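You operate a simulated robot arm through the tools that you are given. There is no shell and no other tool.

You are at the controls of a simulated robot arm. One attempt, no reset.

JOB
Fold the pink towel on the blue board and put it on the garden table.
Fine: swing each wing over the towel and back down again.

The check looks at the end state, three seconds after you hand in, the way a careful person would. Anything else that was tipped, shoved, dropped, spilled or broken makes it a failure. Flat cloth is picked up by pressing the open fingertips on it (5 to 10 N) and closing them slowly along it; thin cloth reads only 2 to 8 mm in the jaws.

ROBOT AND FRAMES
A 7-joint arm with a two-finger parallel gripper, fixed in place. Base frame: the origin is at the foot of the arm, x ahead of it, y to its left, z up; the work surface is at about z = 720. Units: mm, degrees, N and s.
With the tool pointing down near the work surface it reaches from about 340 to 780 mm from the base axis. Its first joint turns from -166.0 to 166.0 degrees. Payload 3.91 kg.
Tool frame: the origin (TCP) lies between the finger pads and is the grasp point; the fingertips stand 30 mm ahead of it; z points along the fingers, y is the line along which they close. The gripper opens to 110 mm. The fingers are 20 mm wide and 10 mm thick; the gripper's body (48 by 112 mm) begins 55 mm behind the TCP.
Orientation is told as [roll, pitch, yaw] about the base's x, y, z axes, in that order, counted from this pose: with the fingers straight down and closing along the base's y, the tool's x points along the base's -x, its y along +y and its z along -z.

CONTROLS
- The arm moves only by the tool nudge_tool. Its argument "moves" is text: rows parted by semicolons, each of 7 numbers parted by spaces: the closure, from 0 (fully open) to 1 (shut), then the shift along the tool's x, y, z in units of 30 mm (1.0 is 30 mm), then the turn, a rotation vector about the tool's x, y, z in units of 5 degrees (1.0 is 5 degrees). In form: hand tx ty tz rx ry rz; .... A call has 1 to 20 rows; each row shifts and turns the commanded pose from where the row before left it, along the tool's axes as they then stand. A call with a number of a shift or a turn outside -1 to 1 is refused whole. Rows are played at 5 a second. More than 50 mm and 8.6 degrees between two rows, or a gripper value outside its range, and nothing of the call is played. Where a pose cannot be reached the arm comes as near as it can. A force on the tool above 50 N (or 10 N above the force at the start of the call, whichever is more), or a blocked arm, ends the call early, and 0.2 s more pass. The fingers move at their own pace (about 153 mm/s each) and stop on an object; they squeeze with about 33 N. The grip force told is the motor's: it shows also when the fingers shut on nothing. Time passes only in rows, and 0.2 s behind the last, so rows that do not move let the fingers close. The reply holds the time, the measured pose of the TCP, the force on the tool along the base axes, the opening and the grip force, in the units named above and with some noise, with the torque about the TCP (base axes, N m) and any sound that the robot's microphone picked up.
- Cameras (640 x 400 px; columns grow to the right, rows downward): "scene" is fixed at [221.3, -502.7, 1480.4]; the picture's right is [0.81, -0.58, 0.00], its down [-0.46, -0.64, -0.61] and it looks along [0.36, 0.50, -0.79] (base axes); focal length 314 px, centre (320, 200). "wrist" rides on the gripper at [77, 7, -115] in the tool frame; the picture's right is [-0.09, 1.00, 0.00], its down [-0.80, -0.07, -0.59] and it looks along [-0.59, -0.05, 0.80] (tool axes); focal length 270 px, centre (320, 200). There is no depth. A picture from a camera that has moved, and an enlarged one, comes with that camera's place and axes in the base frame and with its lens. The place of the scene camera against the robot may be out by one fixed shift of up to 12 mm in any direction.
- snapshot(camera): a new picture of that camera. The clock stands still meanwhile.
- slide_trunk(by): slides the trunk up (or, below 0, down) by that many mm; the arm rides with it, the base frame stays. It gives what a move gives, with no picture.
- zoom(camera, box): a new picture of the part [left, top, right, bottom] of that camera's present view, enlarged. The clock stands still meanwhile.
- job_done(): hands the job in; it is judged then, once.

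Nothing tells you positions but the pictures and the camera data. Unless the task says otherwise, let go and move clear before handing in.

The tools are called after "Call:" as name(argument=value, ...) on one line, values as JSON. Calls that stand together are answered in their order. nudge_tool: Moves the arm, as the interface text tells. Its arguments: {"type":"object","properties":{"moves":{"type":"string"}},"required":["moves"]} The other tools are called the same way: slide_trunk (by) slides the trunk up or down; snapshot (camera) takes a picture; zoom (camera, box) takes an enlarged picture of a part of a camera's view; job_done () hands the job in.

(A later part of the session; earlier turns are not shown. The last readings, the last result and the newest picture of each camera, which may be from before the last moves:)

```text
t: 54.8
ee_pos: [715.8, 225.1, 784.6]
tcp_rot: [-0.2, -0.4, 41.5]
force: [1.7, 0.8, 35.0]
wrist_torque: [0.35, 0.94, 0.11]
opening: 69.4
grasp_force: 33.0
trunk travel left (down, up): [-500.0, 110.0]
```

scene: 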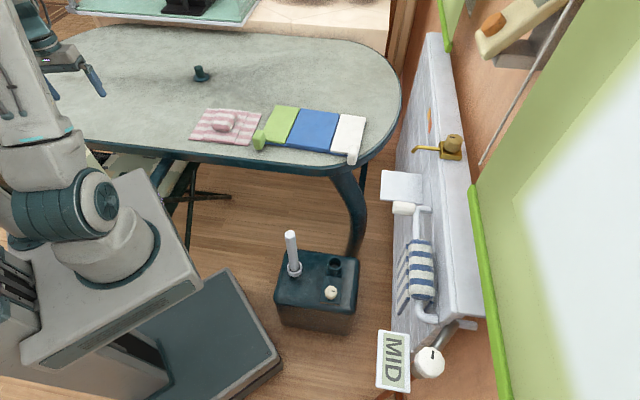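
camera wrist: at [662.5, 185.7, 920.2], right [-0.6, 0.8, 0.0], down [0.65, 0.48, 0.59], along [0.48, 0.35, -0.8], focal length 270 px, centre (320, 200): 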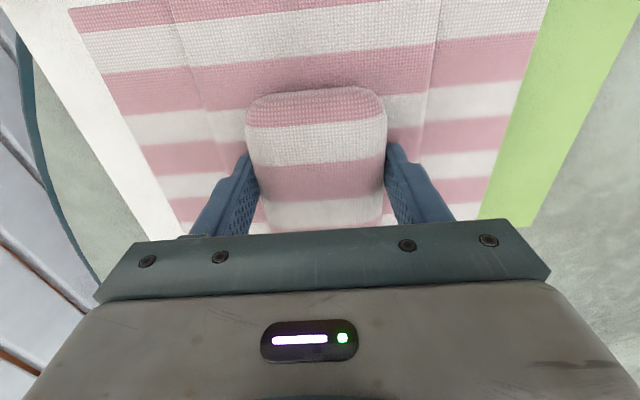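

It's resting on the board. I'll ease the pressure off, open the fingers and rise straight up.

Call:
nudge_tool(moves="0.6 0 0 -0.14 0 0 0;0.5 0 0 0 0 0 0;0.3 0 0 0 0 0 0;0.2 0 0 0 0 0 0;0.1 0 0 0 0 0 0;0 0 0 0 0 0 0;0 0 0 -0.3 0 0 0;0 0 0 -0.6 0 0 0;0 0 0 -1 0 0 0;0 0 0 -1 0 0 0;0 0 0 -1 0 0 0;0 0 0 0 0 0 0")

Call:
zoom(camera="scene", box=[240, 80, 380, 170])

Call:
snapshot(camera="wrist")

```text
t: 57.4
ee_pos: [715.4, 225.0, 900.3]
tcp_rot: [0.0, 0.0, 41.6]
force: [-0.3, -0.8, 0.5]
wrist_torque: [0.01, -0.02, 0.02]
opening: 110.2
grasp_force: 0.0
trunk travel left (down, up): [-500.0, 110.0]
```

```text
4.44 times, centred on (310, 125) of scene
camera zoom: at [221.3, -502.7, 1480.4], right [0.81, -0.58, 0.0], down [-0.46, -0.64, -0.61], along [0.36, 0.5, -0.79], focal length 1395 px, centre (364, 533)
```

zoom: 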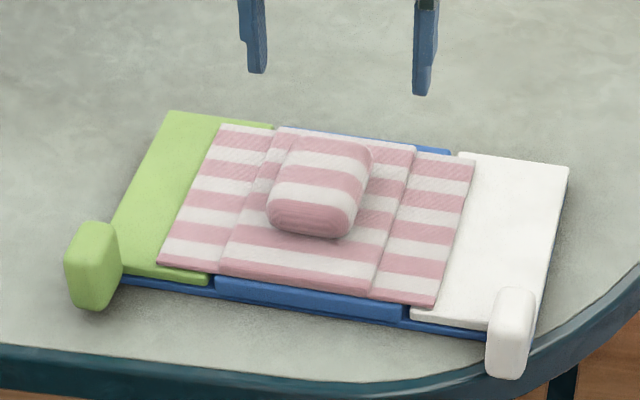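

```text
taken
camera wrist: at [654.9, 179.9, 1014.0], right [-0.6, 0.8, 0.0], down [0.65, 0.48, 0.59], along [0.48, 0.35, -0.81], focal length 270 px, centre (320, 200)
```

wrist: 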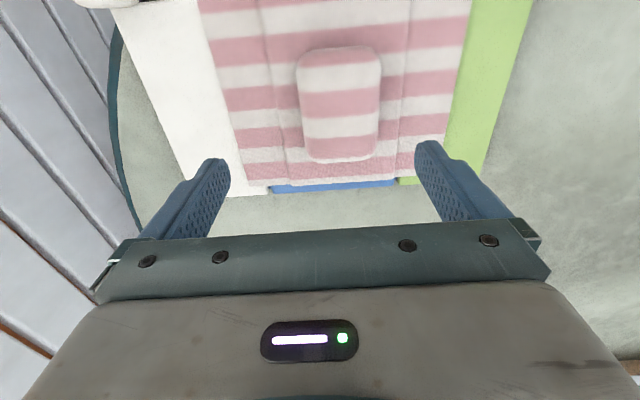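

On release the towel was dragged about 16 mm toward the green wing, because the fingertips were still touching the cloth. I'll take it again with the tips slightly above the cloth and re-centre it.

Call:
nudge_tool(moves="0 0 0.53 0 0 0 0;0 0 0 0.8 0 0 0;0 0 0 0.9 0 0 0;0 0 0 0.9 0 0 0;0 0 0 0.6 0 0 0;0 0 0 0.35 0 0 0;0 0 0 0.1 0 0 0;0 0 0 0 0 0 0")

Call:
snapshot(camera="wrist")

```text
t: 59.1
ee_pos: [706.3, 236.7, 791.8]
tcp_rot: [-0.1, 0.1, 41.5]
force: [0.1, -0.1, -0.6]
wrist_torque: [-0.01, 0.01, -0.01]
opening: 110.2
grasp_force: 0.0
trunk travel left (down, up): [-500.0, 110.0]
```

```text
taken
camera wrist: at [644.1, 191.3, 905.6], right [-0.6, 0.8, 0.0], down [0.65, 0.48, 0.59], along [0.48, 0.35, -0.8], focal length 270 px, centre (320, 200)
```

wrist: 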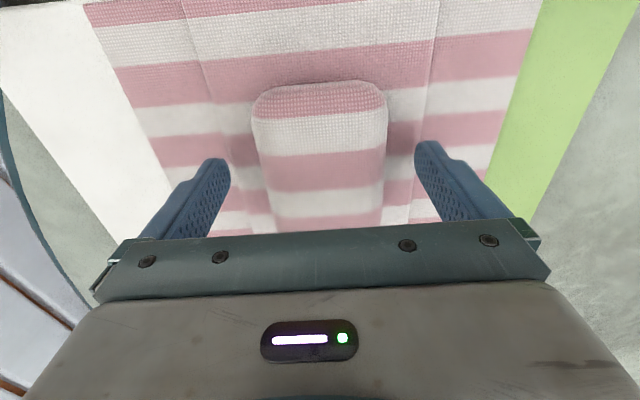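

Centred again. I'll close on the lump with the tips about 4 mm above the cloth, lift slightly, shift 16 mm toward the white wing and set it down.

Call:
nudge_tool(moves="0 0 0 0.07 0 0 0;0.15 0 0 0 0 0 0;0.25 0 0 0 0 0 0;0.33 0 0 0 0 0 0;0.4 0 0 0 0 0 0;0.6 0 0 0 0 0 0;0.6 0 0 -0.2 0 0 0;0.6 0 0 -0.3 0 0 0;0.6 0 -0.27 0 0 0 0;0.6 0 -0.27 0 0 0 0;0.6 0 0 0 0 0 0")

Call:
zoom(camera="scene", box=[240, 80, 380, 170])

```text
t: 61.5
ee_pos: [718.1, 225.5, 803.1]
tcp_rot: [-0.1, 0.0, 41.7]
force: [0.7, -0.2, -0.6]
wrist_torque: [-0.02, -0.03, 0.04]
opening: 69.5
grasp_force: 33.3
trunk travel left (down, up): [-500.0, 110.0]
```

```text
4.44 times, centred on (310, 125) of scene
camera zoom: at [221.3, -502.7, 1480.4], right [0.81, -0.58, 0.0], down [-0.46, -0.64, -0.61], along [0.36, 0.5, -0.79], focal length 1395 px, centre (364, 533)
```

zoom: 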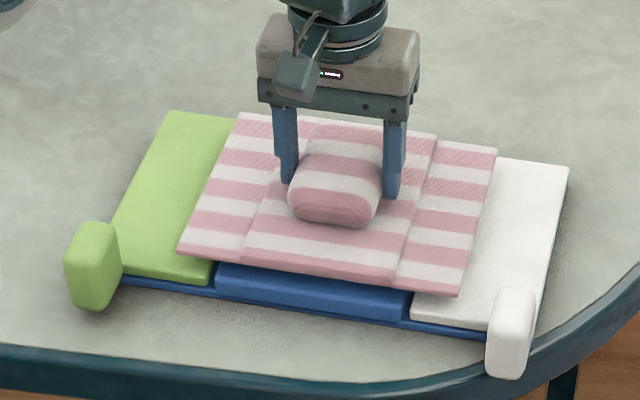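

It's lifted and re-centred over the blue panel. I'll set it down gently.

Call:
nudge_tool(moves="0.6 0 0 0.2 0 0 0;0.6 0 0 0.2 0 0 0;0.6 0 0 0 0 0 0")

Call:
nudge_tool(moves="0.6 0 0 0.08 0 0 0;0.6 0 0 0 0 0 0")

```text
t: 62.4
ee_pos: [716.1, 226.5, 792.4]
tcp_rot: [-0.1, 0.1, 41.6]
force: [-0.1, -0.5, -0.5]
wrist_torque: [0.0, 0.02, 0.03]
opening: 69.3
grasp_force: 33.2
trunk travel left (down, up): [-500.0, 110.0]
```

```text
t: 63.0
ee_pos: [716.3, 225.8, 789.9]
tcp_rot: [0.0, 0.1, 41.7]
force: [-1.2, -0.1, 5.1]
wrist_torque: [0.01, 0.46, 0.03]
opening: 69.3
grasp_force: 32.7
trunk travel left (down, up): [-500.0, 110.0]
```

Touching with about 5 N and the fingertips are clear of the cloth, so I'll open slowly and rise.

Call:
nudge_tool(moves="0.35 0 0 0 0 0 0;0.33 0 0 0 0 0 0;0.3 0 0 0 0 0 0;0.2 0 0 0 0 0 0;0.1 0 0 0 0 0 0;0 0 0 0 0 0 0;0 0 0 -0.3 0 0 0;0 0 0 -0.6 0 0 0;0 0 0 -1 0 0 0;0 0 0 -1 0 0 0;0 0 0 -1 0 0 0;0 0 0 0 0 0 0")

Call:
zoom(camera="scene", box=[240, 80, 380, 170])

Call:
snapshot(camera="wrist")

```text
t: 65.5
ee_pos: [718.8, 226.2, 906.8]
tcp_rot: [0.0, 0.1, 41.6]
force: [0.0, -0.4, -0.1]
wrist_torque: [-0.03, 0.02, 0.01]
opening: 109.9
grasp_force: 0.2
trunk travel left (down, up): [-500.0, 110.0]
```

```text
4.44 times, centred on (310, 125) of scene
camera zoom: at [221.3, -502.7, 1480.4], right [0.81, -0.58, 0.0], down [-0.46, -0.64, -0.61], along [0.36, 0.5, -0.79], focal length 1395 px, centre (364, 533)
```

zoom: 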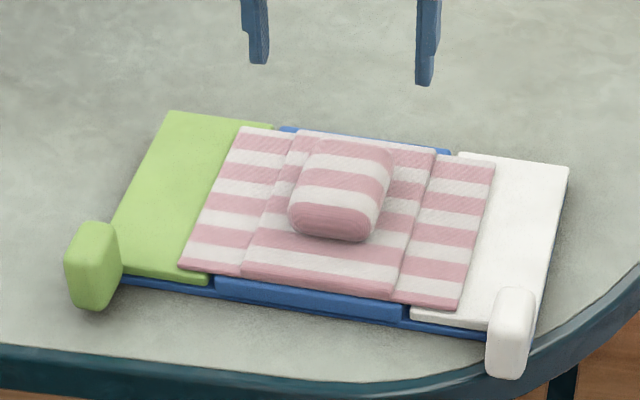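

```text
taken
camera wrist: at [657.2, 180.0, 1020.8], right [-0.6, 0.8, 0.0], down [0.65, 0.48, 0.59], along [0.48, 0.35, -0.8], focal length 270 px, centre (320, 200)
```

wrist: 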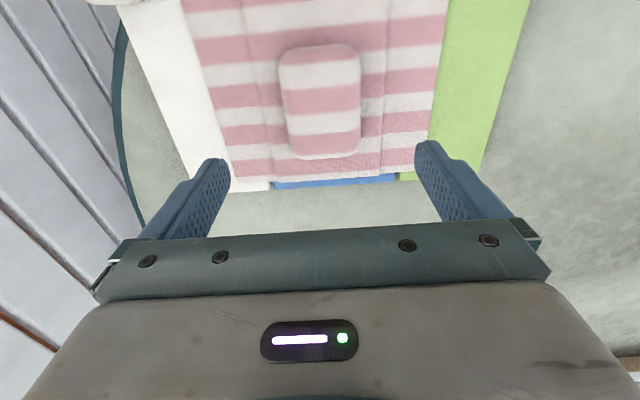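

The towel is centred on the blue panel. Next is the green wing: I'll back off toward the base and tip the hand so the fingers point outward along the hinge direction, to grip the green handle near (524, 277, 747) from outside the board.

Call:
nudge_tool(moves="0 0.834 0.622 0 0 0 0;0 0.834 0.622 0 0 0 0;0 0.834 0.622 0 0 0 0;0 0.834 0.622 0 0 0 0;0 0.834 0.622 0 0 0 0;0 0.834 0.622 0 0 0 0;0 0.834 0.622 0 0 0 0;0 0.834 0.622 0 0 0 0;0 0.834 0.622 0 0 0 0;0 0 0 0 0 0 0")

Call:
nudge_tool(moves="0 0 0 0 0 -1 0;0 0 0 0 0 -1 0;0 0 0 0 0 -1 0;0 0 0 0 0 -1 0;0 0 0 0 0 -1 0;0 0 0 0 0 -1 0;0 0 0 0 0 -1 0;0 0 0 0 0 -1 0;0 0 0 0 0 -1 0;0 0 0 0 0 -1 0;0 0 0 0 0 0 0")

Call:
snapshot(camera="wrist")

Call:
snapshot(camera="scene")

```text
t: 67.8
ee_pos: [434.4, 202.5, 907.7]
tcp_rot: [0.0, 0.0, 41.7]
force: [0.1, 0.8, 0.2]
wrist_torque: [-0.04, 0.04, 0.01]
opening: 109.8
grasp_force: 0.0
trunk travel left (down, up): [-500.0, 110.0]
```

```text
t: 70.2
ee_pos: [442.2, 203.2, 905.9]
tcp_rot: [0.1, -49.9, 41.6]
force: [0.3, 0.3, -0.6]
wrist_torque: [-0.01, 0.01, 0.02]
opening: 110.0
grasp_force: 0.0
out of reach, approached as far as the arm can: row 10
trunk travel left (down, up): [-500.0, 110.0]
```

```text
taken
camera wrist: at [334.6, 117.6, 919.8], right [-0.62, 0.78, 0.07], down [0.09, -0.01, 1.0], along [0.78, 0.62, -0.06], focal length 270 px, centre (320, 200)
```

wrist: 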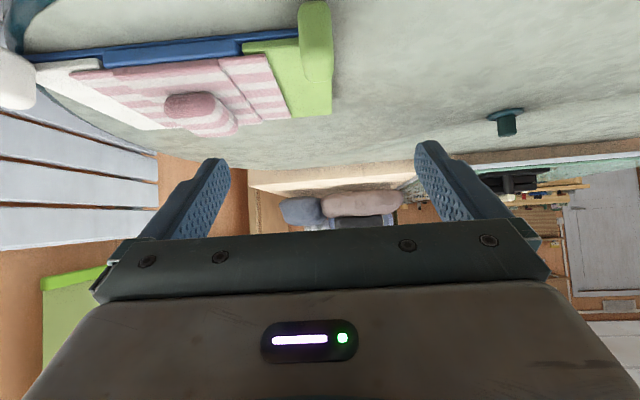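

```text
taken
```

scene: 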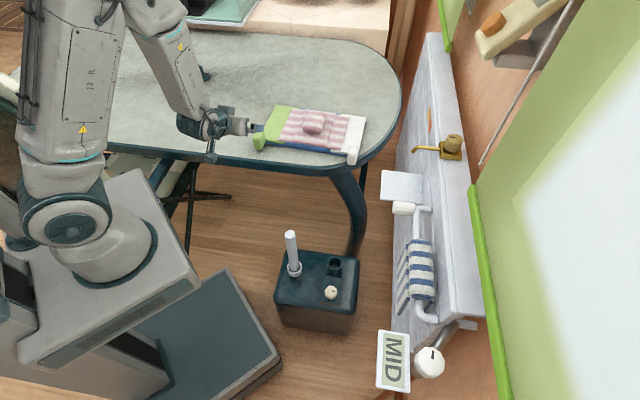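

The hand reached 50° and then hit the arm's limit at this close distance. Further out toward the handle there should be more room, so I'll move to a point above the handle and tip further there.

Call:
nudge_tool(moves="0 -0.145 0 0.9 0 0 0;0 -0.145 0 0.9 0 0 0;0 -0.145 0 0.9 0 0 0;0 -0.145 0 0.9 0 0 0;0 0 0 0 0 -1 0;0 0 0 0 0 -1 0;0 0 0 0 0 -1 0;0 0 0 0 0 -1 0;0 0 0 0 0 -1 0;0 0 0 0 0 0 0")

Call:
snapshot(camera="scene")

Call:
snapshot(camera="wrist")

```text
t: 72.3
ee_pos: [512.1, 266.9, 848.2]
tcp_rot: [-0.3, -75.0, 41.9]
force: [0.8, -0.3, 0.7]
wrist_torque: [0.04, 0.02, -0.01]
opening: 110.3
grasp_force: 0.0
trunk travel left (down, up): [-500.0, 110.0]
```

```text
taken
```

scene: 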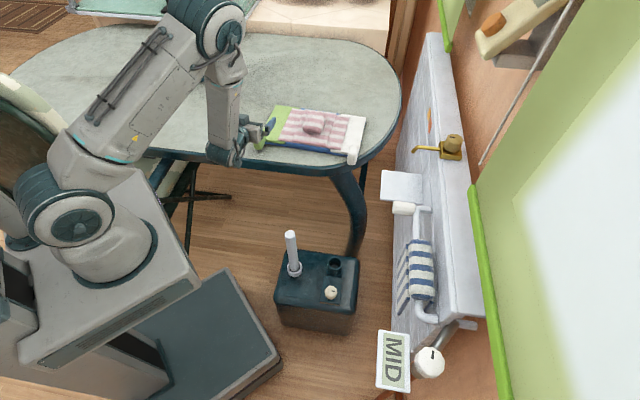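

```text
taken
camera wrist: at [409.9, 184.6, 804.2], right [-0.64, 0.76, 0.08], down [-0.23, -0.3, 0.93], along [0.73, 0.58, 0.36], focal length 270 px, centre (320, 200)
```

wrist: 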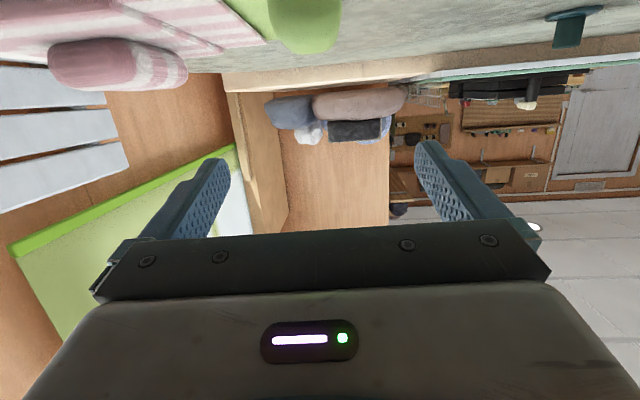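

The arm reconfigured and the hand is now nearly horizontal, directly above and centred on the green handle; its top is at about z = 784. I'll lower the open fingers around it in two stages.

Call:
nudge_tool(moves="0 0.5 0 0.134 0 0 0;0 0.5 0 0.134 0 0 0;0 0.5 0 0.134 0 0 0;0 0 0 0 0 0 0")

Call:
snapshot(camera="wrist")

Call:
zoom(camera="scene", box=[180, 80, 320, 180])

```text
t: 73.3
ee_pos: [512.4, 266.2, 802.9]
tcp_rot: [-0.2, -74.9, 41.8]
force: [-1.2, -0.2, -0.1]
wrist_torque: [0.01, 0.02, 0.0]
opening: 109.9
grasp_force: 0.1
trunk travel left (down, up): [-500.0, 110.0]
```

```text
taken
camera wrist: at [410.2, 184.2, 757.3], right [-0.64, 0.76, 0.08], down [-0.23, -0.3, 0.93], along [0.73, 0.58, 0.36], focal length 270 px, centre (320, 200)
```

wrist: 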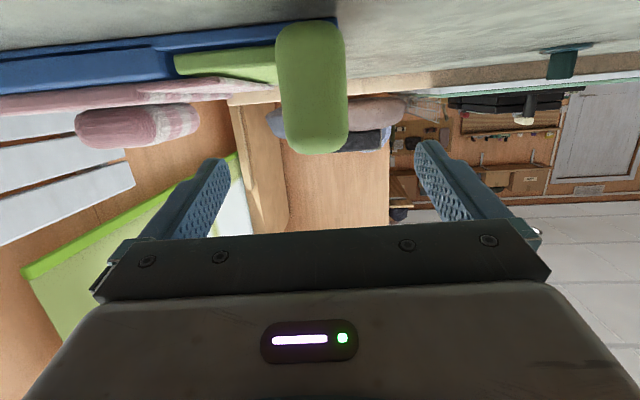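

```text
4.00 times, centred on (250, 130) of scene
camera zoom: at [221.3, -502.7, 1480.4], right [0.81, -0.58, 0.0], down [-0.46, -0.64, -0.61], along [0.36, 0.5, -0.79], focal length 1256 px, centre (600, 480)
```

zoom: 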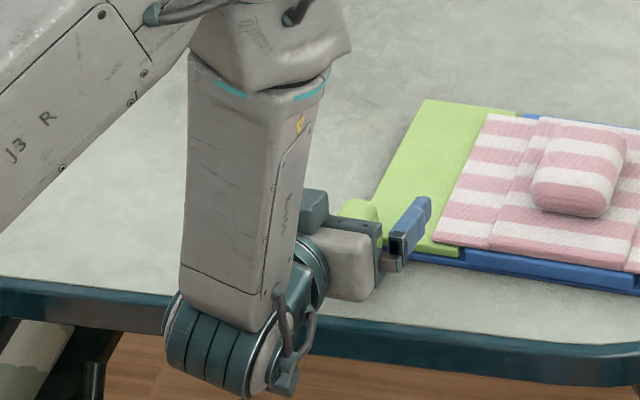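

The handle is clearly centred between the fingers and spans z ≈ 731 to 781. I'll go down 46 mm more to its mid-height.

Call:
nudge_tool(moves="0 0.4 0 0.107 0 0 0;0 0.4 0 0.107 0 0 0;0 0.4 0 0.107 0 0 0;0 0.25 0 0.067 0 0 0;0 0 0 0 0 0 0")

Call:
snapshot(camera="wrist")

Call:
zoom(camera="scene", box=[180, 80, 320, 180])

```text
t: 74.5
ee_pos: [513.0, 265.8, 756.8]
tcp_rot: [-0.3, -74.9, 41.8]
force: [0.3, 0.0, 0.0]
wrist_torque: [0.01, -0.01, 0.01]
opening: 110.1
grasp_force: 0.0
trunk travel left (down, up): [-500.0, 110.0]
```

```text
taken
camera wrist: at [409.8, 184.6, 712.2], right [-0.64, 0.76, 0.08], down [-0.23, -0.29, 0.93], along [0.73, 0.58, 0.36], focal length 270 px, centre (320, 200)
```

wrist: 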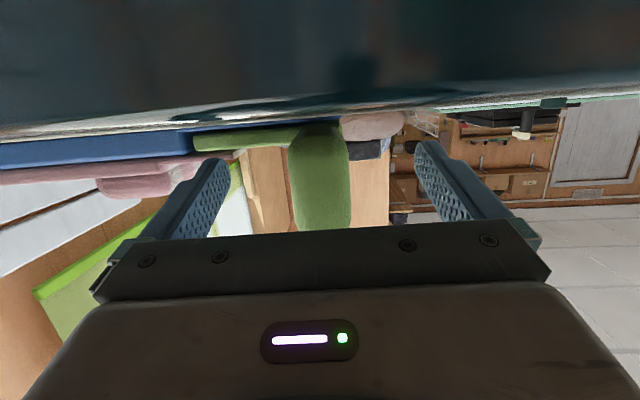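

```text
4.00 times, centred on (250, 130) of scene
camera zoom: at [221.3, -502.7, 1480.4], right [0.81, -0.58, 0.0], down [-0.46, -0.64, -0.61], along [0.36, 0.5, -0.79], focal length 1256 px, centre (600, 480)
```

zoom: 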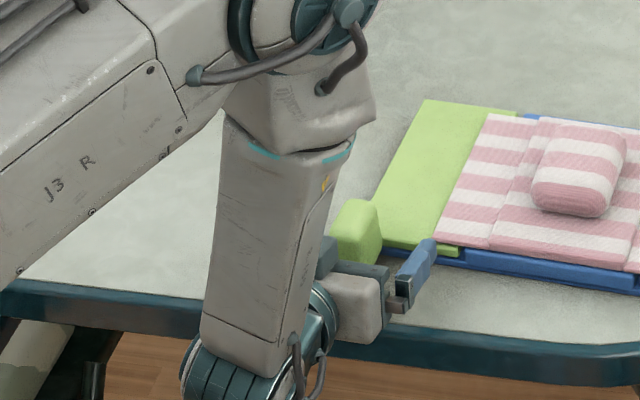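

The fingers straddle the handle and it's centred. Closing slowly on it now.

Call:
nudge_tool(moves="0.15 0 0 0 0 0 0;0.3 0 0 0 0 0 0;0.45 0 0 0 0 0 0;0.55 0 0 0 0 0 0;0.62 0 0 0 0 0 0;0.68 0 0 0 0 0 0;0.74 0 0 0 0 0 0;0.8 0 0 0 0 0 0;0.8 0 0 0 0 0 0")

Call:
snapshot(camera="wrist")

```text
t: 76.5
ee_pos: [512.2, 266.5, 757.0]
tcp_rot: [-0.2, -74.9, 41.8]
force: [-0.9, 2.7, -0.1]
wrist_torque: [0.04, -0.01, -0.54]
opening: 29.7
grasp_force: 33.2
trunk travel left (down, up): [-500.0, 110.0]
```

```text
taken
camera wrist: at [409.8, 184.8, 712.4], right [-0.64, 0.76, 0.08], down [-0.23, -0.3, 0.93], along [0.73, 0.58, 0.36], focal length 270 px, centre (320, 200)
```

wrist: 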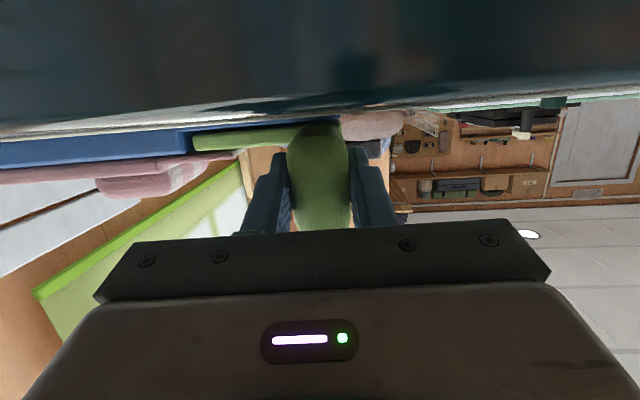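

I have the green handle, 29.7 mm wide in the jaws. I'll swing the wing up about its hinge in small arcs, rolling the hand with it and watching the forces.

Call:
nudge_tool(moves="0.8 -0.225 -0.08 -0.06 -0.259 0 0.966;0.8 -0.225 -0.08 -0.06 -0.259 0 0.966;0.8 0 0 0 0 0 0")

Call:
nudge_tool(moves="0.8 -0.225 -0.08 -0.06 -0.259 0 0.966;0.8 -0.225 -0.08 -0.06 -0.259 0 0.966;0.8 0 0 0 0 0 0")

Call:
zoom(camera="scene", box=[180, 80, 380, 200])

```text
t: 77.3
ee_pos: [514.2, 263.6, 772.3]
tcp_rot: [34.3, -71.9, 8.6]
force: [-5.9, 6.9, -0.1]
wrist_torque: [0.36, 0.04, -0.02]
opening: 29.6
grasp_force: 32.9
trunk travel left (down, up): [-500.0, 110.0]
```

```text
t: 78.2
ee_pos: [519.0, 256.6, 785.8]
tcp_rot: [54.4, -65.1, -10.0]
force: [-11.0, 11.9, 2.6]
wrist_torque: [-0.01, 0.7, 0.69]
opening: 30.1
grasp_force: 32.7
trunk travel left (down, up): [-500.0, 110.0]
```

```text
3.20 times, centred on (280, 140) of scene
camera zoom: at [221.3, -502.7, 1480.4], right [0.81, -0.58, 0.0], down [-0.46, -0.64, -0.61], along [0.36, 0.5, -0.79], focal length 1005 px, centre (448, 392)
```

zoom: 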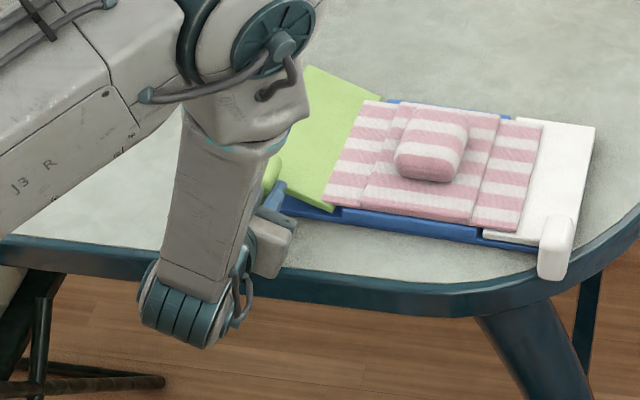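

The wing is up about 20° and follows well. A sideways pull of 16 N says the hinge sits a little higher than I assumed, so I'll correct the arc and continue.

Call:
nudge_tool(moves="0.8 0.03 0.078 0.007 0 0 0;0.8 -0.226 -0.06 -0.06 -0.259 0 0.966;0.8 -0.226 -0.06 -0.06 -0.259 0 0.966;0.8 0 0 0 0 0 0")

Call:
nudge_tool(moves="0.8 -0.226 -0.06 -0.06 -0.259 0 0.966;0.8 -0.226 -0.06 -0.06 -0.259 0 0.966;0.8 -0.226 -0.06 -0.06 -0.259 0 0.966;0.8 0 0 0 0 0 0")

Call:
zoom(camera="scene", box=[180, 80, 380, 200])

```text
t: 79.2
ee_pos: [524.0, 250.1, 797.0]
tcp_rot: [65.8, -57.0, -20.4]
force: [-6.9, -2.8, 5.3]
wrist_torque: [-0.17, -0.16, 0.37]
opening: 29.8
grasp_force: 32.7
trunk travel left (down, up): [-500.0, 110.0]
```

```text
t: 80.2
ee_pos: [535.3, 238.7, 811.6]
tcp_rot: [75.7, -43.2, -27.8]
force: [-6.8, -7.8, 10.3]
wrist_torque: [-0.17, -0.66, -0.15]
opening: 29.7
grasp_force: 32.9
trunk travel left (down, up): [-500.0, 110.0]
```

```text
3.20 times, centred on (280, 140) of scene
camera zoom: at [221.3, -502.7, 1480.4], right [0.81, -0.58, 0.0], down [-0.46, -0.64, -0.61], along [0.36, 0.5, -0.79], focal length 1005 px, centre (448, 392)
```

zoom: 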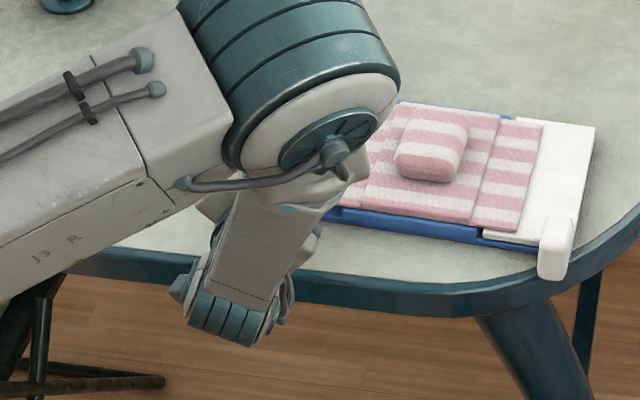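

At 45° the forces are still modest. I'll continue with a small correction upward and back.

Call:
nudge_tool(moves="0.8 -0.021 0.035 -0.057 0 0 0;0.8 -0.226 -0.06 -0.06 -0.259 0 0.966;0.8 -0.226 -0.06 -0.06 -0.259 0 0.966;0.8 -0.226 -0.06 -0.06 -0.259 0 0.966;0.8 0 0 0 0 0 0")

Call:
snapshot(camera="scene")

Call:
snapshot(camera="wrist")

```text
t: 81.3
ee_pos: [547.6, 225.0, 822.0]
tcp_rot: [81.6, -29.0, -31.1]
force: [0.0, -0.4, 7.4]
wrist_torque: [-0.36, 0.09, 0.72]
opening: 29.6
grasp_force: 33.2
trunk travel left (down, up): [-500.0, 110.0]
```

```text
taken
```

scene: 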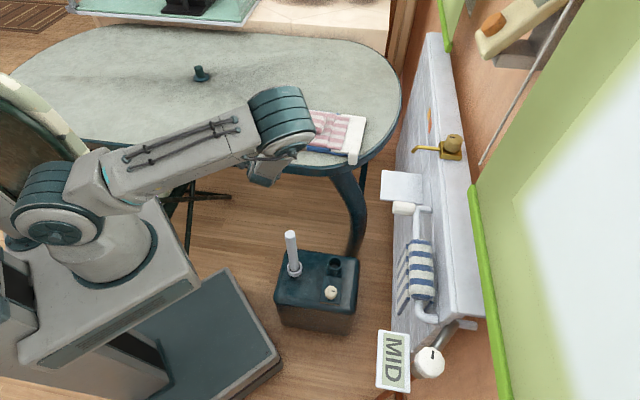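

```text
taken
camera wrist: at [421.9, 169.2, 804.1], right [-0.26, 0.33, 0.91], down [0.28, -0.87, 0.4], along [0.92, 0.36, 0.14], focal length 270 px, centre (320, 200)
```

wrist: 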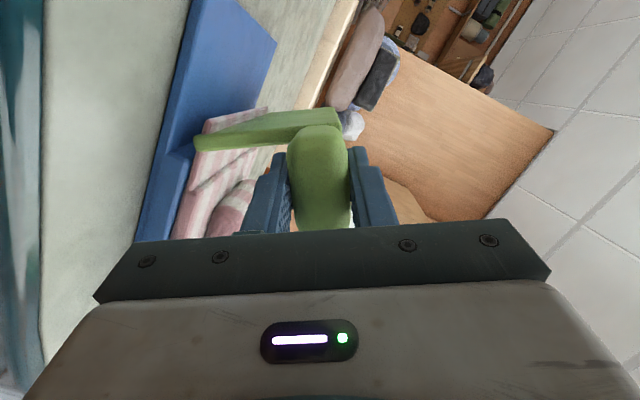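

The wing is at about 60° and the towel's flap is rising with it. I'll keep going past vertical.

Call:
nudge_tool(moves="0.8 -0.226 -0.06 -0.06 -0.259 0 0.966;0.8 -0.226 -0.06 -0.06 -0.259 0 0.966;0.8 -0.226 -0.06 -0.06 -0.259 0 0.966;0.8 0 0 0 0 0 0")

Call:
nudge_tool(moves="0.8 -0.226 -0.06 -0.06 -0.259 0 0.966;0.8 -0.226 -0.06 -0.06 -0.259 0 0.966;0.8 -0.226 -0.06 -0.06 -0.259 0 0.966;0.8 0 0 0 0 0 0")

Call:
snapshot(camera="scene")

Call:
snapshot(camera="wrist")

```text
t: 82.3
ee_pos: [562.0, 208.6, 826.4]
tcp_rot: [86.0, -14.6, -32.8]
force: [2.0, 2.4, 13.3]
wrist_torque: [-0.13, -0.09, 0.61]
opening: 29.9
grasp_force: 33.2
trunk travel left (down, up): [-500.0, 110.0]
```

```text
t: 83.3
ee_pos: [575.7, 192.7, 824.9]
tcp_rot: [90.0, 0.1, -33.4]
force: [7.3, 5.0, 19.3]
wrist_torque: [0.17, 0.08, -0.24]
opening: 29.5
grasp_force: 32.8
trunk travel left (down, up): [-500.0, 110.0]
```

```text
taken
```

scene: 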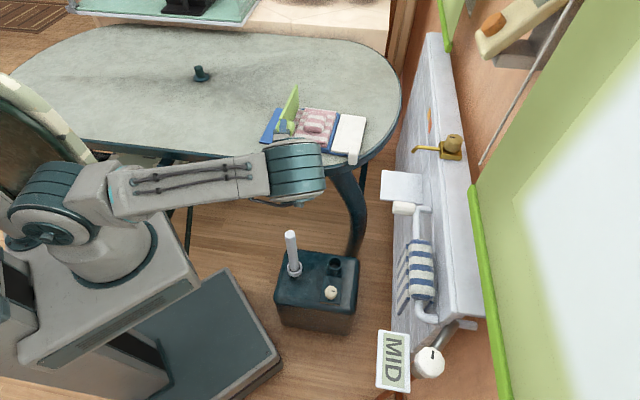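

```text
taken
camera wrist: at [448.9, 138.9, 831.1], right [0.07, -0.05, 1.0], down [0.34, -0.94, -0.07], along [0.94, 0.34, -0.05], focal length 270 px, centre (320, 200)
```

wrist: 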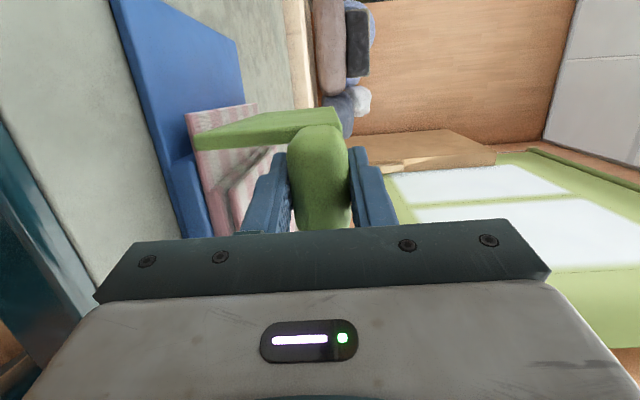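

The wing is upright at 90° and the arm is clear of the white cylinder. The upward force shows the true radius is a bit larger, so I'll correct by 2.5 mm and keep folding it over.

Call:
nudge_tool(moves="0.8 -0.01 0.083 0.038 0 0 0;0.8 -0.237 -0.06 -0.063 -0.259 0 0.966;0.8 -0.237 -0.06 -0.063 -0.259 0 0.966;0.8 -0.237 -0.06 -0.063 -0.259 0 0.966;0.8 0 0 0 0 0 0")

Call:
snapshot(camera="scene")

Call:
snapshot(camera="wrist")

```text
t: 84.5
ee_pos: [590.4, 177.3, 820.1]
tcp_rot: [94.0, 14.3, -32.9]
force: [-5.0, 5.8, 14.8]
wrist_torque: [-1.36, 0.29, 0.86]
opening: 32.6
grasp_force: 32.8
trunk travel left (down, up): [-500.0, 110.0]
```

```text
taken
```

scene: 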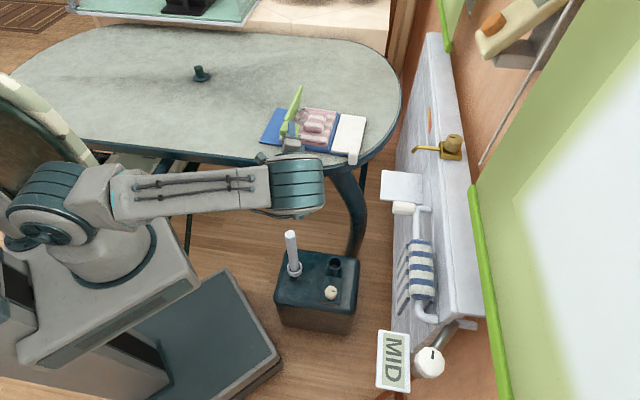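

```text
taken
camera wrist: at [465.2, 121.5, 837.4], right [0.24, -0.24, 0.94], down [0.31, -0.9, -0.31], along [0.92, 0.37, -0.14], focal length 270 px, centre (320, 200)
```

wrist: 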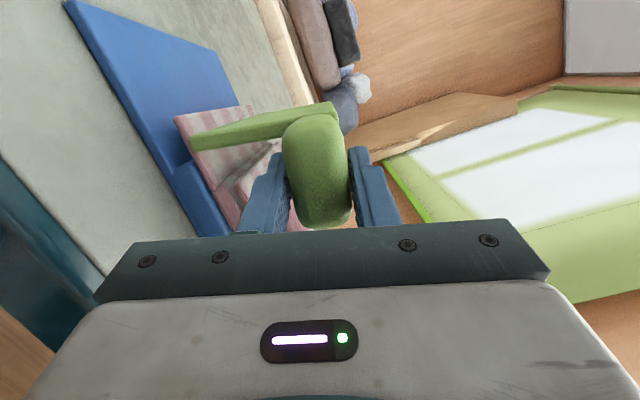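

The jaw opening changed to 32.6 mm, so the handle has started to twist in my grip; something is resisting. I'll zoom in to see what.

Call:
zoom(camera="scene", box=[240, 70, 380, 170])

Call:
zoom(camera="wrist", box=[60, 20, 440, 258])

```text
4.00 times, centred on (310, 120) of scene
camera zoom: at [221.3, -502.7, 1480.4], right [0.81, -0.58, 0.0], down [-0.46, -0.64, -0.61], along [0.36, 0.5, -0.79], focal length 1256 px, centre (360, 520)
```

zoom: 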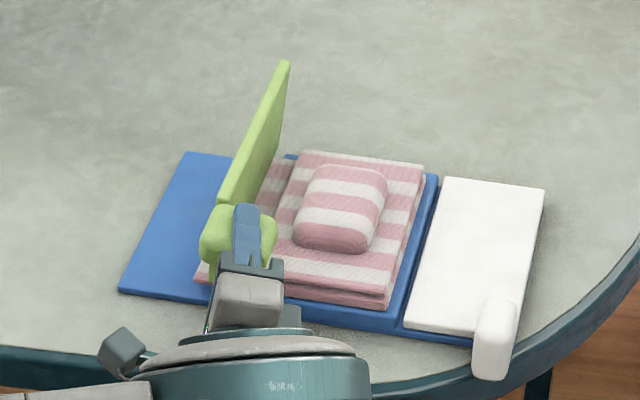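

```text
1.68 times, centred on (250, 139) of wrist
camera zoom: at [465.2, 121.5, 837.4], right [0.24, -0.24, 0.94], down [0.31, -0.9, -0.31], along [0.92, 0.37, -0.14], focal length 454 px, centre (438, 302)
```

zoom: 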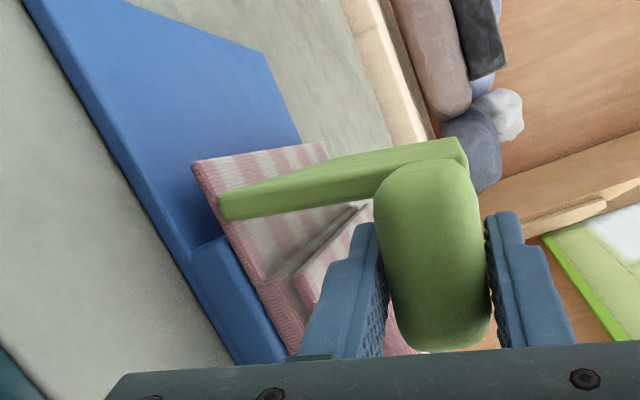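

The towel has changed shape: its outline is narrower now and it no longer covers the white wing. I need a closer look before doing anything more.

Call:
zoom(camera="scene", box=[275, 95, 365, 160])

Call:
zoom(camera="wrist", box=[140, 80, 300, 240])

```text
6.15 times, centred on (320, 128) of scene
camera zoom: at [221.3, -502.7, 1480.4], right [0.81, -0.58, 0.0], down [-0.46, -0.64, -0.61], along [0.36, 0.5, -0.79], focal length 1932 px, centre (320, 646)
```

zoom: 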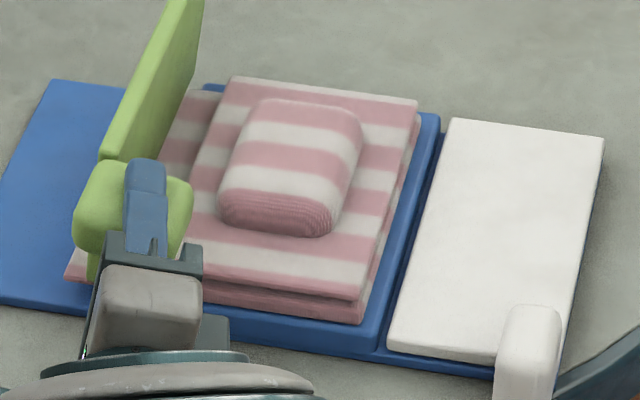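

```text
2.50 times, centred on (220, 160) of wrist
camera zoom: at [465.2, 121.5, 837.4], right [0.24, -0.24, 0.94], down [0.31, -0.9, -0.31], along [0.92, 0.37, -0.14], focal length 676 px, centre (570, 300)
```

zoom: 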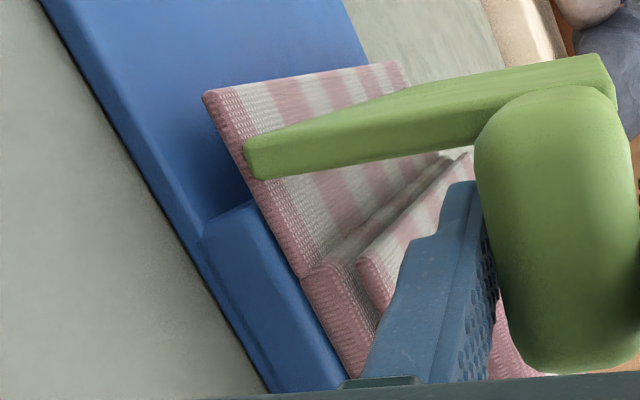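

The towel now shows one fold stage: an upper layer with the lump on top. The green wing is at about 105°. The board itself slid about 19 mm with the wing, since it's light; bringing the handle back to its exact start pose will put it back. I'll tighten the arc and continue the wing over.

Call:
nudge_tool(moves="0.8 -0.215 -0.03 -0.057 -0.259 0 0.966;0.8 -0.215 -0.03 -0.057 -0.259 0 0.966;0.8 -0.215 -0.03 -0.057 -0.259 0 0.966;0.8 0 0 0 0 0 0")

Call:
zoom(camera="scene", box=[240, 70, 380, 170])

Call:
snapshot(camera="wrist")

Call:
snapshot(camera="scene")

```text
t: 85.5
ee_pos: [604.9, 159.9, 812.6]
tcp_rot: [98.6, 28.8, -31.6]
force: [2.3, -4.3, 26.5]
wrist_torque: [-0.68, 0.48, -0.28]
opening: 34.6
grasp_force: 32.4
trunk travel left (down, up): [-500.0, 110.0]
```

```text
4.00 times, centred on (310, 120) of scene
camera zoom: at [221.3, -502.7, 1480.4], right [0.81, -0.58, 0.0], down [-0.46, -0.64, -0.61], along [0.36, 0.5, -0.79], focal length 1256 px, centre (360, 520)
```

zoom: 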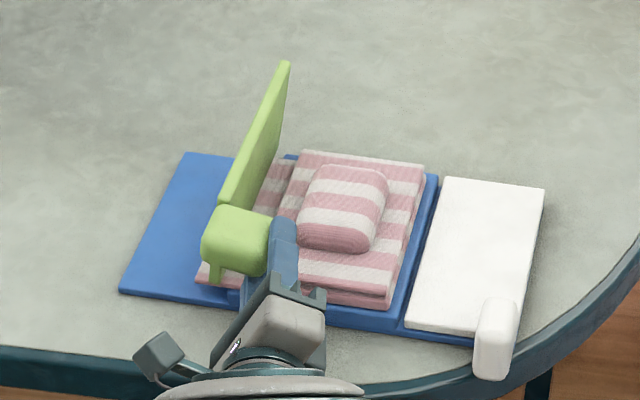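

```text
taken
camera wrist: at [483.4, 100.6, 839.2], right [0.39, -0.41, 0.82], down [0.23, -0.82, -0.52], along [0.89, 0.4, -0.23], focal length 270 px, centre (320, 200)
```

wrist: 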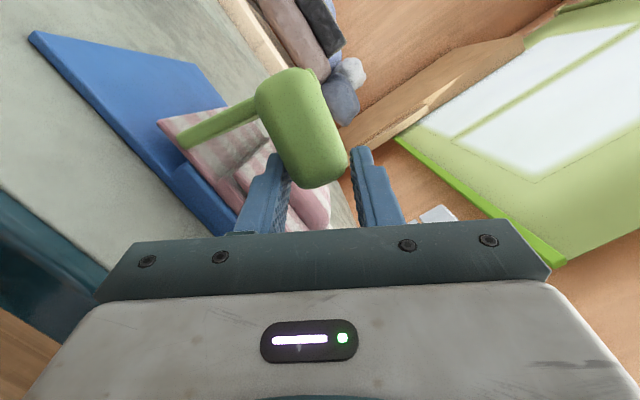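

```text
taken
```

scene: 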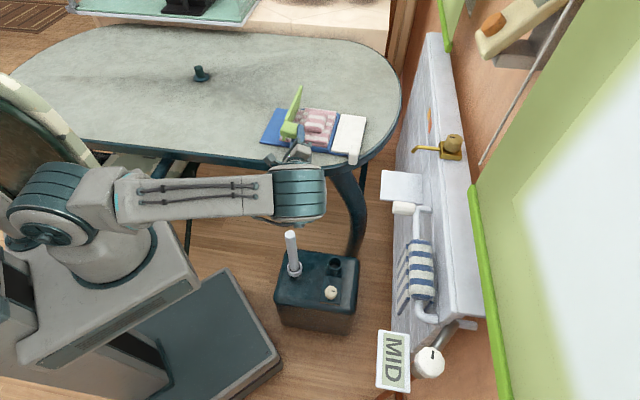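

I mis-scaled the earlier zoom: the board has not moved at all. The green wing is resting at its hinge stop, about 97° and past upright, and my hand just rolled further than the wing could go. I'll loosen the grip, roll back to match the wing, and re-grip to bring it down.

Call:
nudge_tool(moves="0.6 0 0 0 0 0 0;0.5 0 0 0 0 0 0;0.5 0.233 0.03 0.062 0.259 0 -0.966;0.5 0.233 0.03 0.062 0.259 0 -0.966;0.5 0.233 0.03 0.062 0.259 0 -0.966;0.5 0.233 0.03 0.062 0.259 0 -0.966;0.5 0.1 0.013 0.025 0.104 0 -0.386;0.5 0 0 0 0 0 0")

Call:
snapshot(camera="wrist")

Call:
zoom(camera="scene", box=[230, 70, 390, 170])

```text
t: 87.3
ee_pos: [585.2, 184.1, 825.0]
tcp_rot: [91.9, 7.6, -33.2]
force: [0.2, -0.3, 0.3]
wrist_torque: [0.03, -0.01, -0.04]
opening: 55.0
grasp_force: 0.1
trunk travel left (down, up): [-500.0, 110.0]
```

```text
taken
camera wrist: at [458.2, 129.8, 837.5], right [0.17, -0.15, 0.97], down [0.33, -0.92, -0.2], along [0.93, 0.35, -0.1], focal length 270 px, centre (320, 200)
```

wrist: 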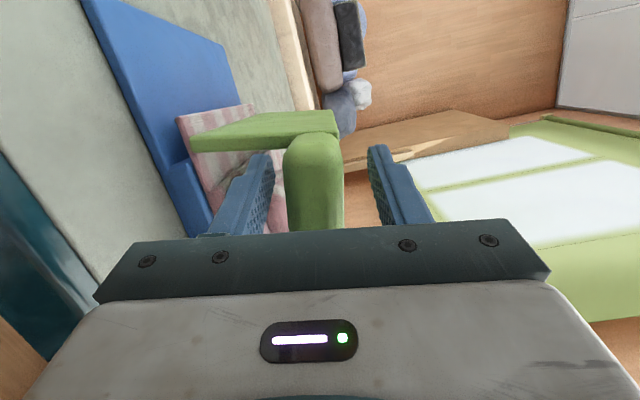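

```text
4.00 times, centred on (310, 120) of scene
camera zoom: at [221.3, -502.7, 1480.4], right [0.81, -0.58, 0.0], down [-0.46, -0.64, -0.61], along [0.36, 0.5, -0.79], focal length 1256 px, centre (360, 520)
```

zoom: 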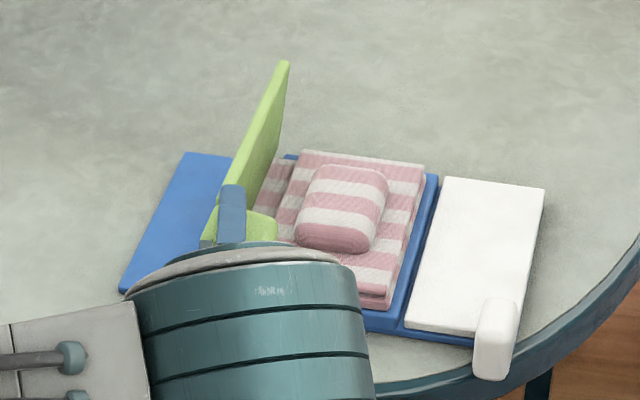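

The hand lines up with the wing again and the wing stands still at its stop. I'll re-grip and bring it back down along the arc.

Call:
nudge_tool(moves="0.6 0 0 0 0 0 0;0.7 0 0 0 0 0 0;0.8 0 0 0 0 0 0;0.8 0 0 0 0 0 0;0.8 0.233 0.03 0.062 0.259 0 -0.966;0.8 0.233 0.03 0.062 0.259 0 -0.966;0.8 0 0 0 0 0 0")

Call:
nudge_tool(moves="0.8 0.233 0.03 0.062 0.259 0 -0.966;0.8 0.233 0.03 0.062 0.259 0 -0.966;0.8 0.233 0.03 0.062 0.259 0 -0.966;0.8 0.233 0.03 0.062 0.259 0 -0.966;0.8 0 0 0 0 0 0")

Call:
nudge_tool(moves="0.8 0.233 0.03 0.062 0.259 0 -0.966;0.8 0.233 0.03 0.062 0.259 0 -0.966;0.8 0.233 0.03 0.062 0.259 0 -0.966;0.8 0.233 0.03 0.062 0.259 0 -0.966;0.8 0 0 0 0 0 0")

Call:
zoom(camera="scene", box=[230, 70, 390, 170])

```text
t: 89.0
ee_pos: [575.1, 196.3, 828.9]
tcp_rot: [89.3, -2.0, -33.3]
force: [-7.6, 0.8, 0.8]
wrist_torque: [-0.26, 0.9, 0.44]
opening: 29.5
grasp_force: 32.7
trunk travel left (down, up): [-500.0, 110.0]
```

```text
t: 90.2
ee_pos: [556.4, 217.5, 826.6]
tcp_rot: [83.7, -21.2, -32.2]
force: [-1.5, 1.3, -0.4]
wrist_torque: [-0.01, 0.66, 0.33]
opening: 29.8
grasp_force: 33.1
trunk travel left (down, up): [-500.0, 110.0]
```

```text
t: 91.3
ee_pos: [538.8, 237.8, 815.2]
tcp_rot: [76.7, -40.3, -28.4]
force: [-3.1, -2.5, 0.6]
wrist_torque: [0.11, 0.25, -0.32]
opening: 29.6
grasp_force: 33.4
trunk travel left (down, up): [-500.0, 110.0]
```

```text
4.00 times, centred on (310, 120) of scene
camera zoom: at [221.3, -502.7, 1480.4], right [0.81, -0.58, 0.0], down [-0.46, -0.64, -0.61], along [0.36, 0.5, -0.79], focal length 1256 px, centre (360, 520)
```

zoom: 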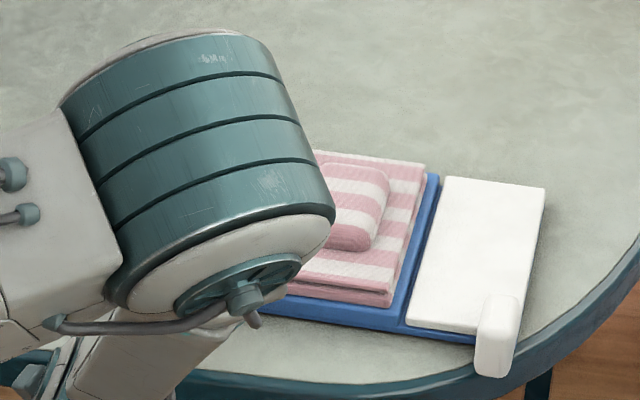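

Forces are tiny and the wing is coming down smoothly, with about 48° left. Continuing.

Call:
nudge_tool(moves="0.8 0.233 0.03 0.062 0.259 0 -0.966;0.8 0.233 0.03 0.062 0.259 0 -0.966;0.8 0.233 0.03 0.062 0.259 0 -0.966;0.8 0.233 0.03 0.062 0.259 0 -0.966;0.8 0.233 0.03 0.062 0.259 0 -0.966;0.8 0 0 0 0 0 0")

Call:
nudge_tool(moves="0.8 0.233 0.03 0.062 0.259 0 -0.966;0.8 0.233 0.03 0.062 0.259 0 -0.966;0.8 0.233 0.03 0.062 0.259 0 -0.966;0.8 0 0 0 0 0 0")

```text
t: 92.8
ee_pos: [521.7, 258.1, 790.2]
tcp_rot: [58.3, -62.9, -13.7]
force: [4.7, 0.8, -1.5]
wrist_torque: [0.52, -0.02, -0.22]
opening: 29.3
grasp_force: 32.9
trunk travel left (down, up): [-500.0, 110.0]
```

```text
t: 93.8
ee_pos: [515.7, 263.4, 769.8]
tcp_rot: [28.0, -73.0, 14.5]
force: [9.0, 0.9, 0.1]
wrist_torque: [0.65, -0.23, 0.1]
opening: 29.8
grasp_force: 33.0
trunk travel left (down, up): [-500.0, 110.0]
```

About 8° remain; I'll lower the last bit gently.

Call:
nudge_tool(moves="0.8 0.233 0.03 0.062 0.259 0 -0.966;0.8 0 0 0 0 0 0")

Call:
nudge_tool(moves="0.8 0.14 0.018 0.037 0.155 0 -0.58;0.8 0 0 0 0 0 0")

Call:
snapshot(camera="wrist")

Call:
zoom(camera="scene", box=[230, 70, 390, 170])

```text
t: 94.3
ee_pos: [513.7, 264.0, 762.6]
tcp_rot: [11.1, -74.6, 30.8]
force: [6.1, -1.5, -0.1]
wrist_torque: [0.72, -0.29, 0.04]
opening: 29.6
grasp_force: 33.4
trunk travel left (down, up): [-500.0, 110.0]
```

```text
t: 95.0
ee_pos: [513.1, 266.2, 759.1]
tcp_rot: [-0.3, -74.9, 41.8]
force: [2.6, -2.5, 0.0]
wrist_torque: [0.64, -0.2, 0.12]
opening: 29.8
grasp_force: 33.1
trunk travel left (down, up): [-500.0, 110.0]
```

```text
taken
camera wrist: at [411.0, 183.0, 712.7], right [-0.64, 0.76, 0.08], down [-0.23, -0.29, 0.93], along [0.73, 0.58, 0.36], focal length 270 px, centre (320, 200)
```

wrist: 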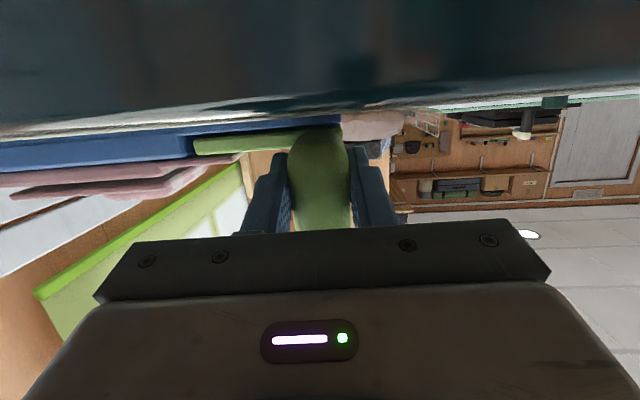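

```text
4.00 times, centred on (310, 120) of scene
camera zoom: at [221.3, -502.7, 1480.4], right [0.81, -0.58, 0.0], down [-0.46, -0.64, -0.61], along [0.36, 0.5, -0.79], focal length 1256 px, centre (360, 520)
```

zoom: 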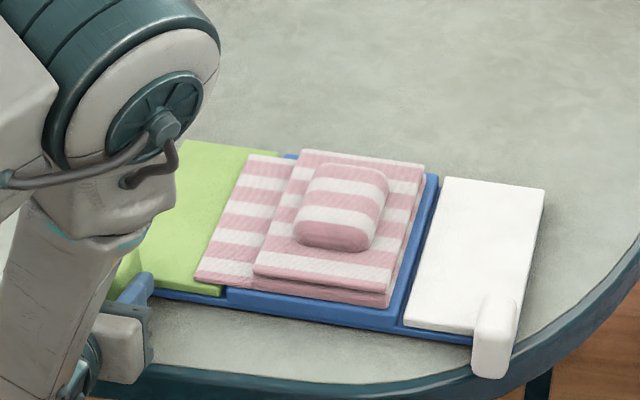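

The green wing is back down, the board is in place and the towel has one fold. I'll settle it, release, and rise off the handle the way I came.

Call:
nudge_tool(moves="0.8 0.06 0 0.016 0 0 0;0.7 0 0 0 0 0 0;0.5 0 0 0 0 0 0;0.2 0 0 0 0 0 0;0 0 0 0 0 0 0;0 -0.5 0 -0.134 0 0 0;0 -0.5 0 -0.134 0 0 0;0 -0.5 0 -0.134 0 0 0;0 -0.5 0 -0.134 0 0 0;0 -0.5 0 -0.134 0 0 0;0 -0.5 0 -0.134 0 0 0;0 0 0 0 0 0 0")

Call:
zoom(camera="scene", box=[200, 60, 400, 185])

```text
t: 97.5
ee_pos: [513.9, 266.1, 849.6]
tcp_rot: [-0.2, -74.9, 41.8]
force: [-1.3, -0.1, -0.6]
wrist_torque: [0.04, 0.01, -0.01]
opening: 110.1
grasp_force: 0.1
trunk travel left (down, up): [-500.0, 110.0]
```

```text
3.20 times, centred on (300, 122) of scene
camera zoom: at [221.3, -502.7, 1480.4], right [0.81, -0.58, 0.0], down [-0.46, -0.64, -0.61], along [0.36, 0.5, -0.79], focal length 1005 px, centre (384, 448)
```

zoom: 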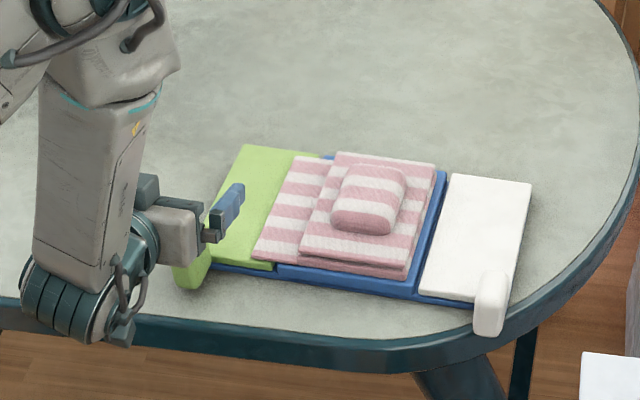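

Now the white wing. I'll slide the hand along the front of the board at this height toward the white handle, checking for clearance on the right as I go.

Call:
nudge_tool(moves="0 0 -1 0 0 0 0;0 0 -1 0 0 0 0;0 0 -1 0 0 0 0;0 0 -1 0 0 0 0;0 0 -1 0 0 0 0;0 0 -1 0 0 0 0;0 0 0 0 0 0 0")

Call:
snapshot(camera="scene")

Call:
snapshot(camera="wrist")

```text
t: 99.2
ee_pos: [634.5, 130.3, 849.2]
tcp_rot: [-0.2, -75.0, 41.8]
force: [-0.6, -1.5, 0.3]
wrist_torque: [-0.01, -0.02, -0.01]
opening: 110.1
grasp_force: 0.1
trunk travel left (down, up): [-500.0, 110.0]
```

```text
taken
```

scene: 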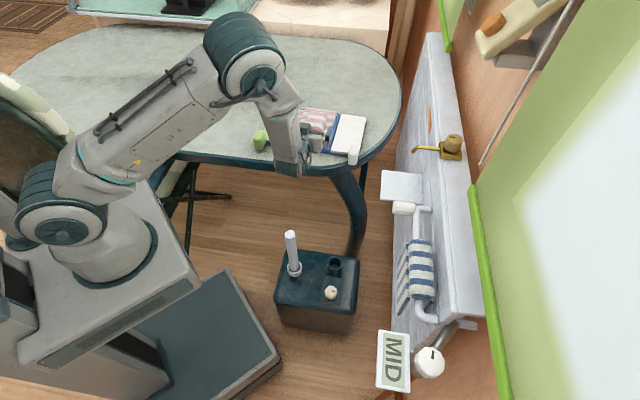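

```text
taken
camera wrist: at [531.3, 48.4, 804.5], right [-0.64, 0.76, 0.08], down [-0.23, -0.29, 0.93], along [0.73, 0.58, 0.36], focal length 270 px, centre (320, 200)
```

wrist: 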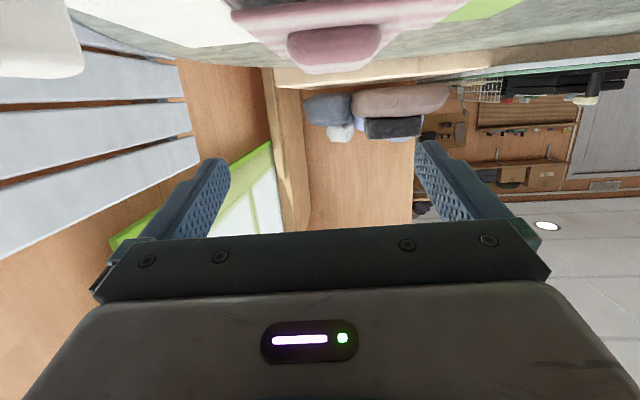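

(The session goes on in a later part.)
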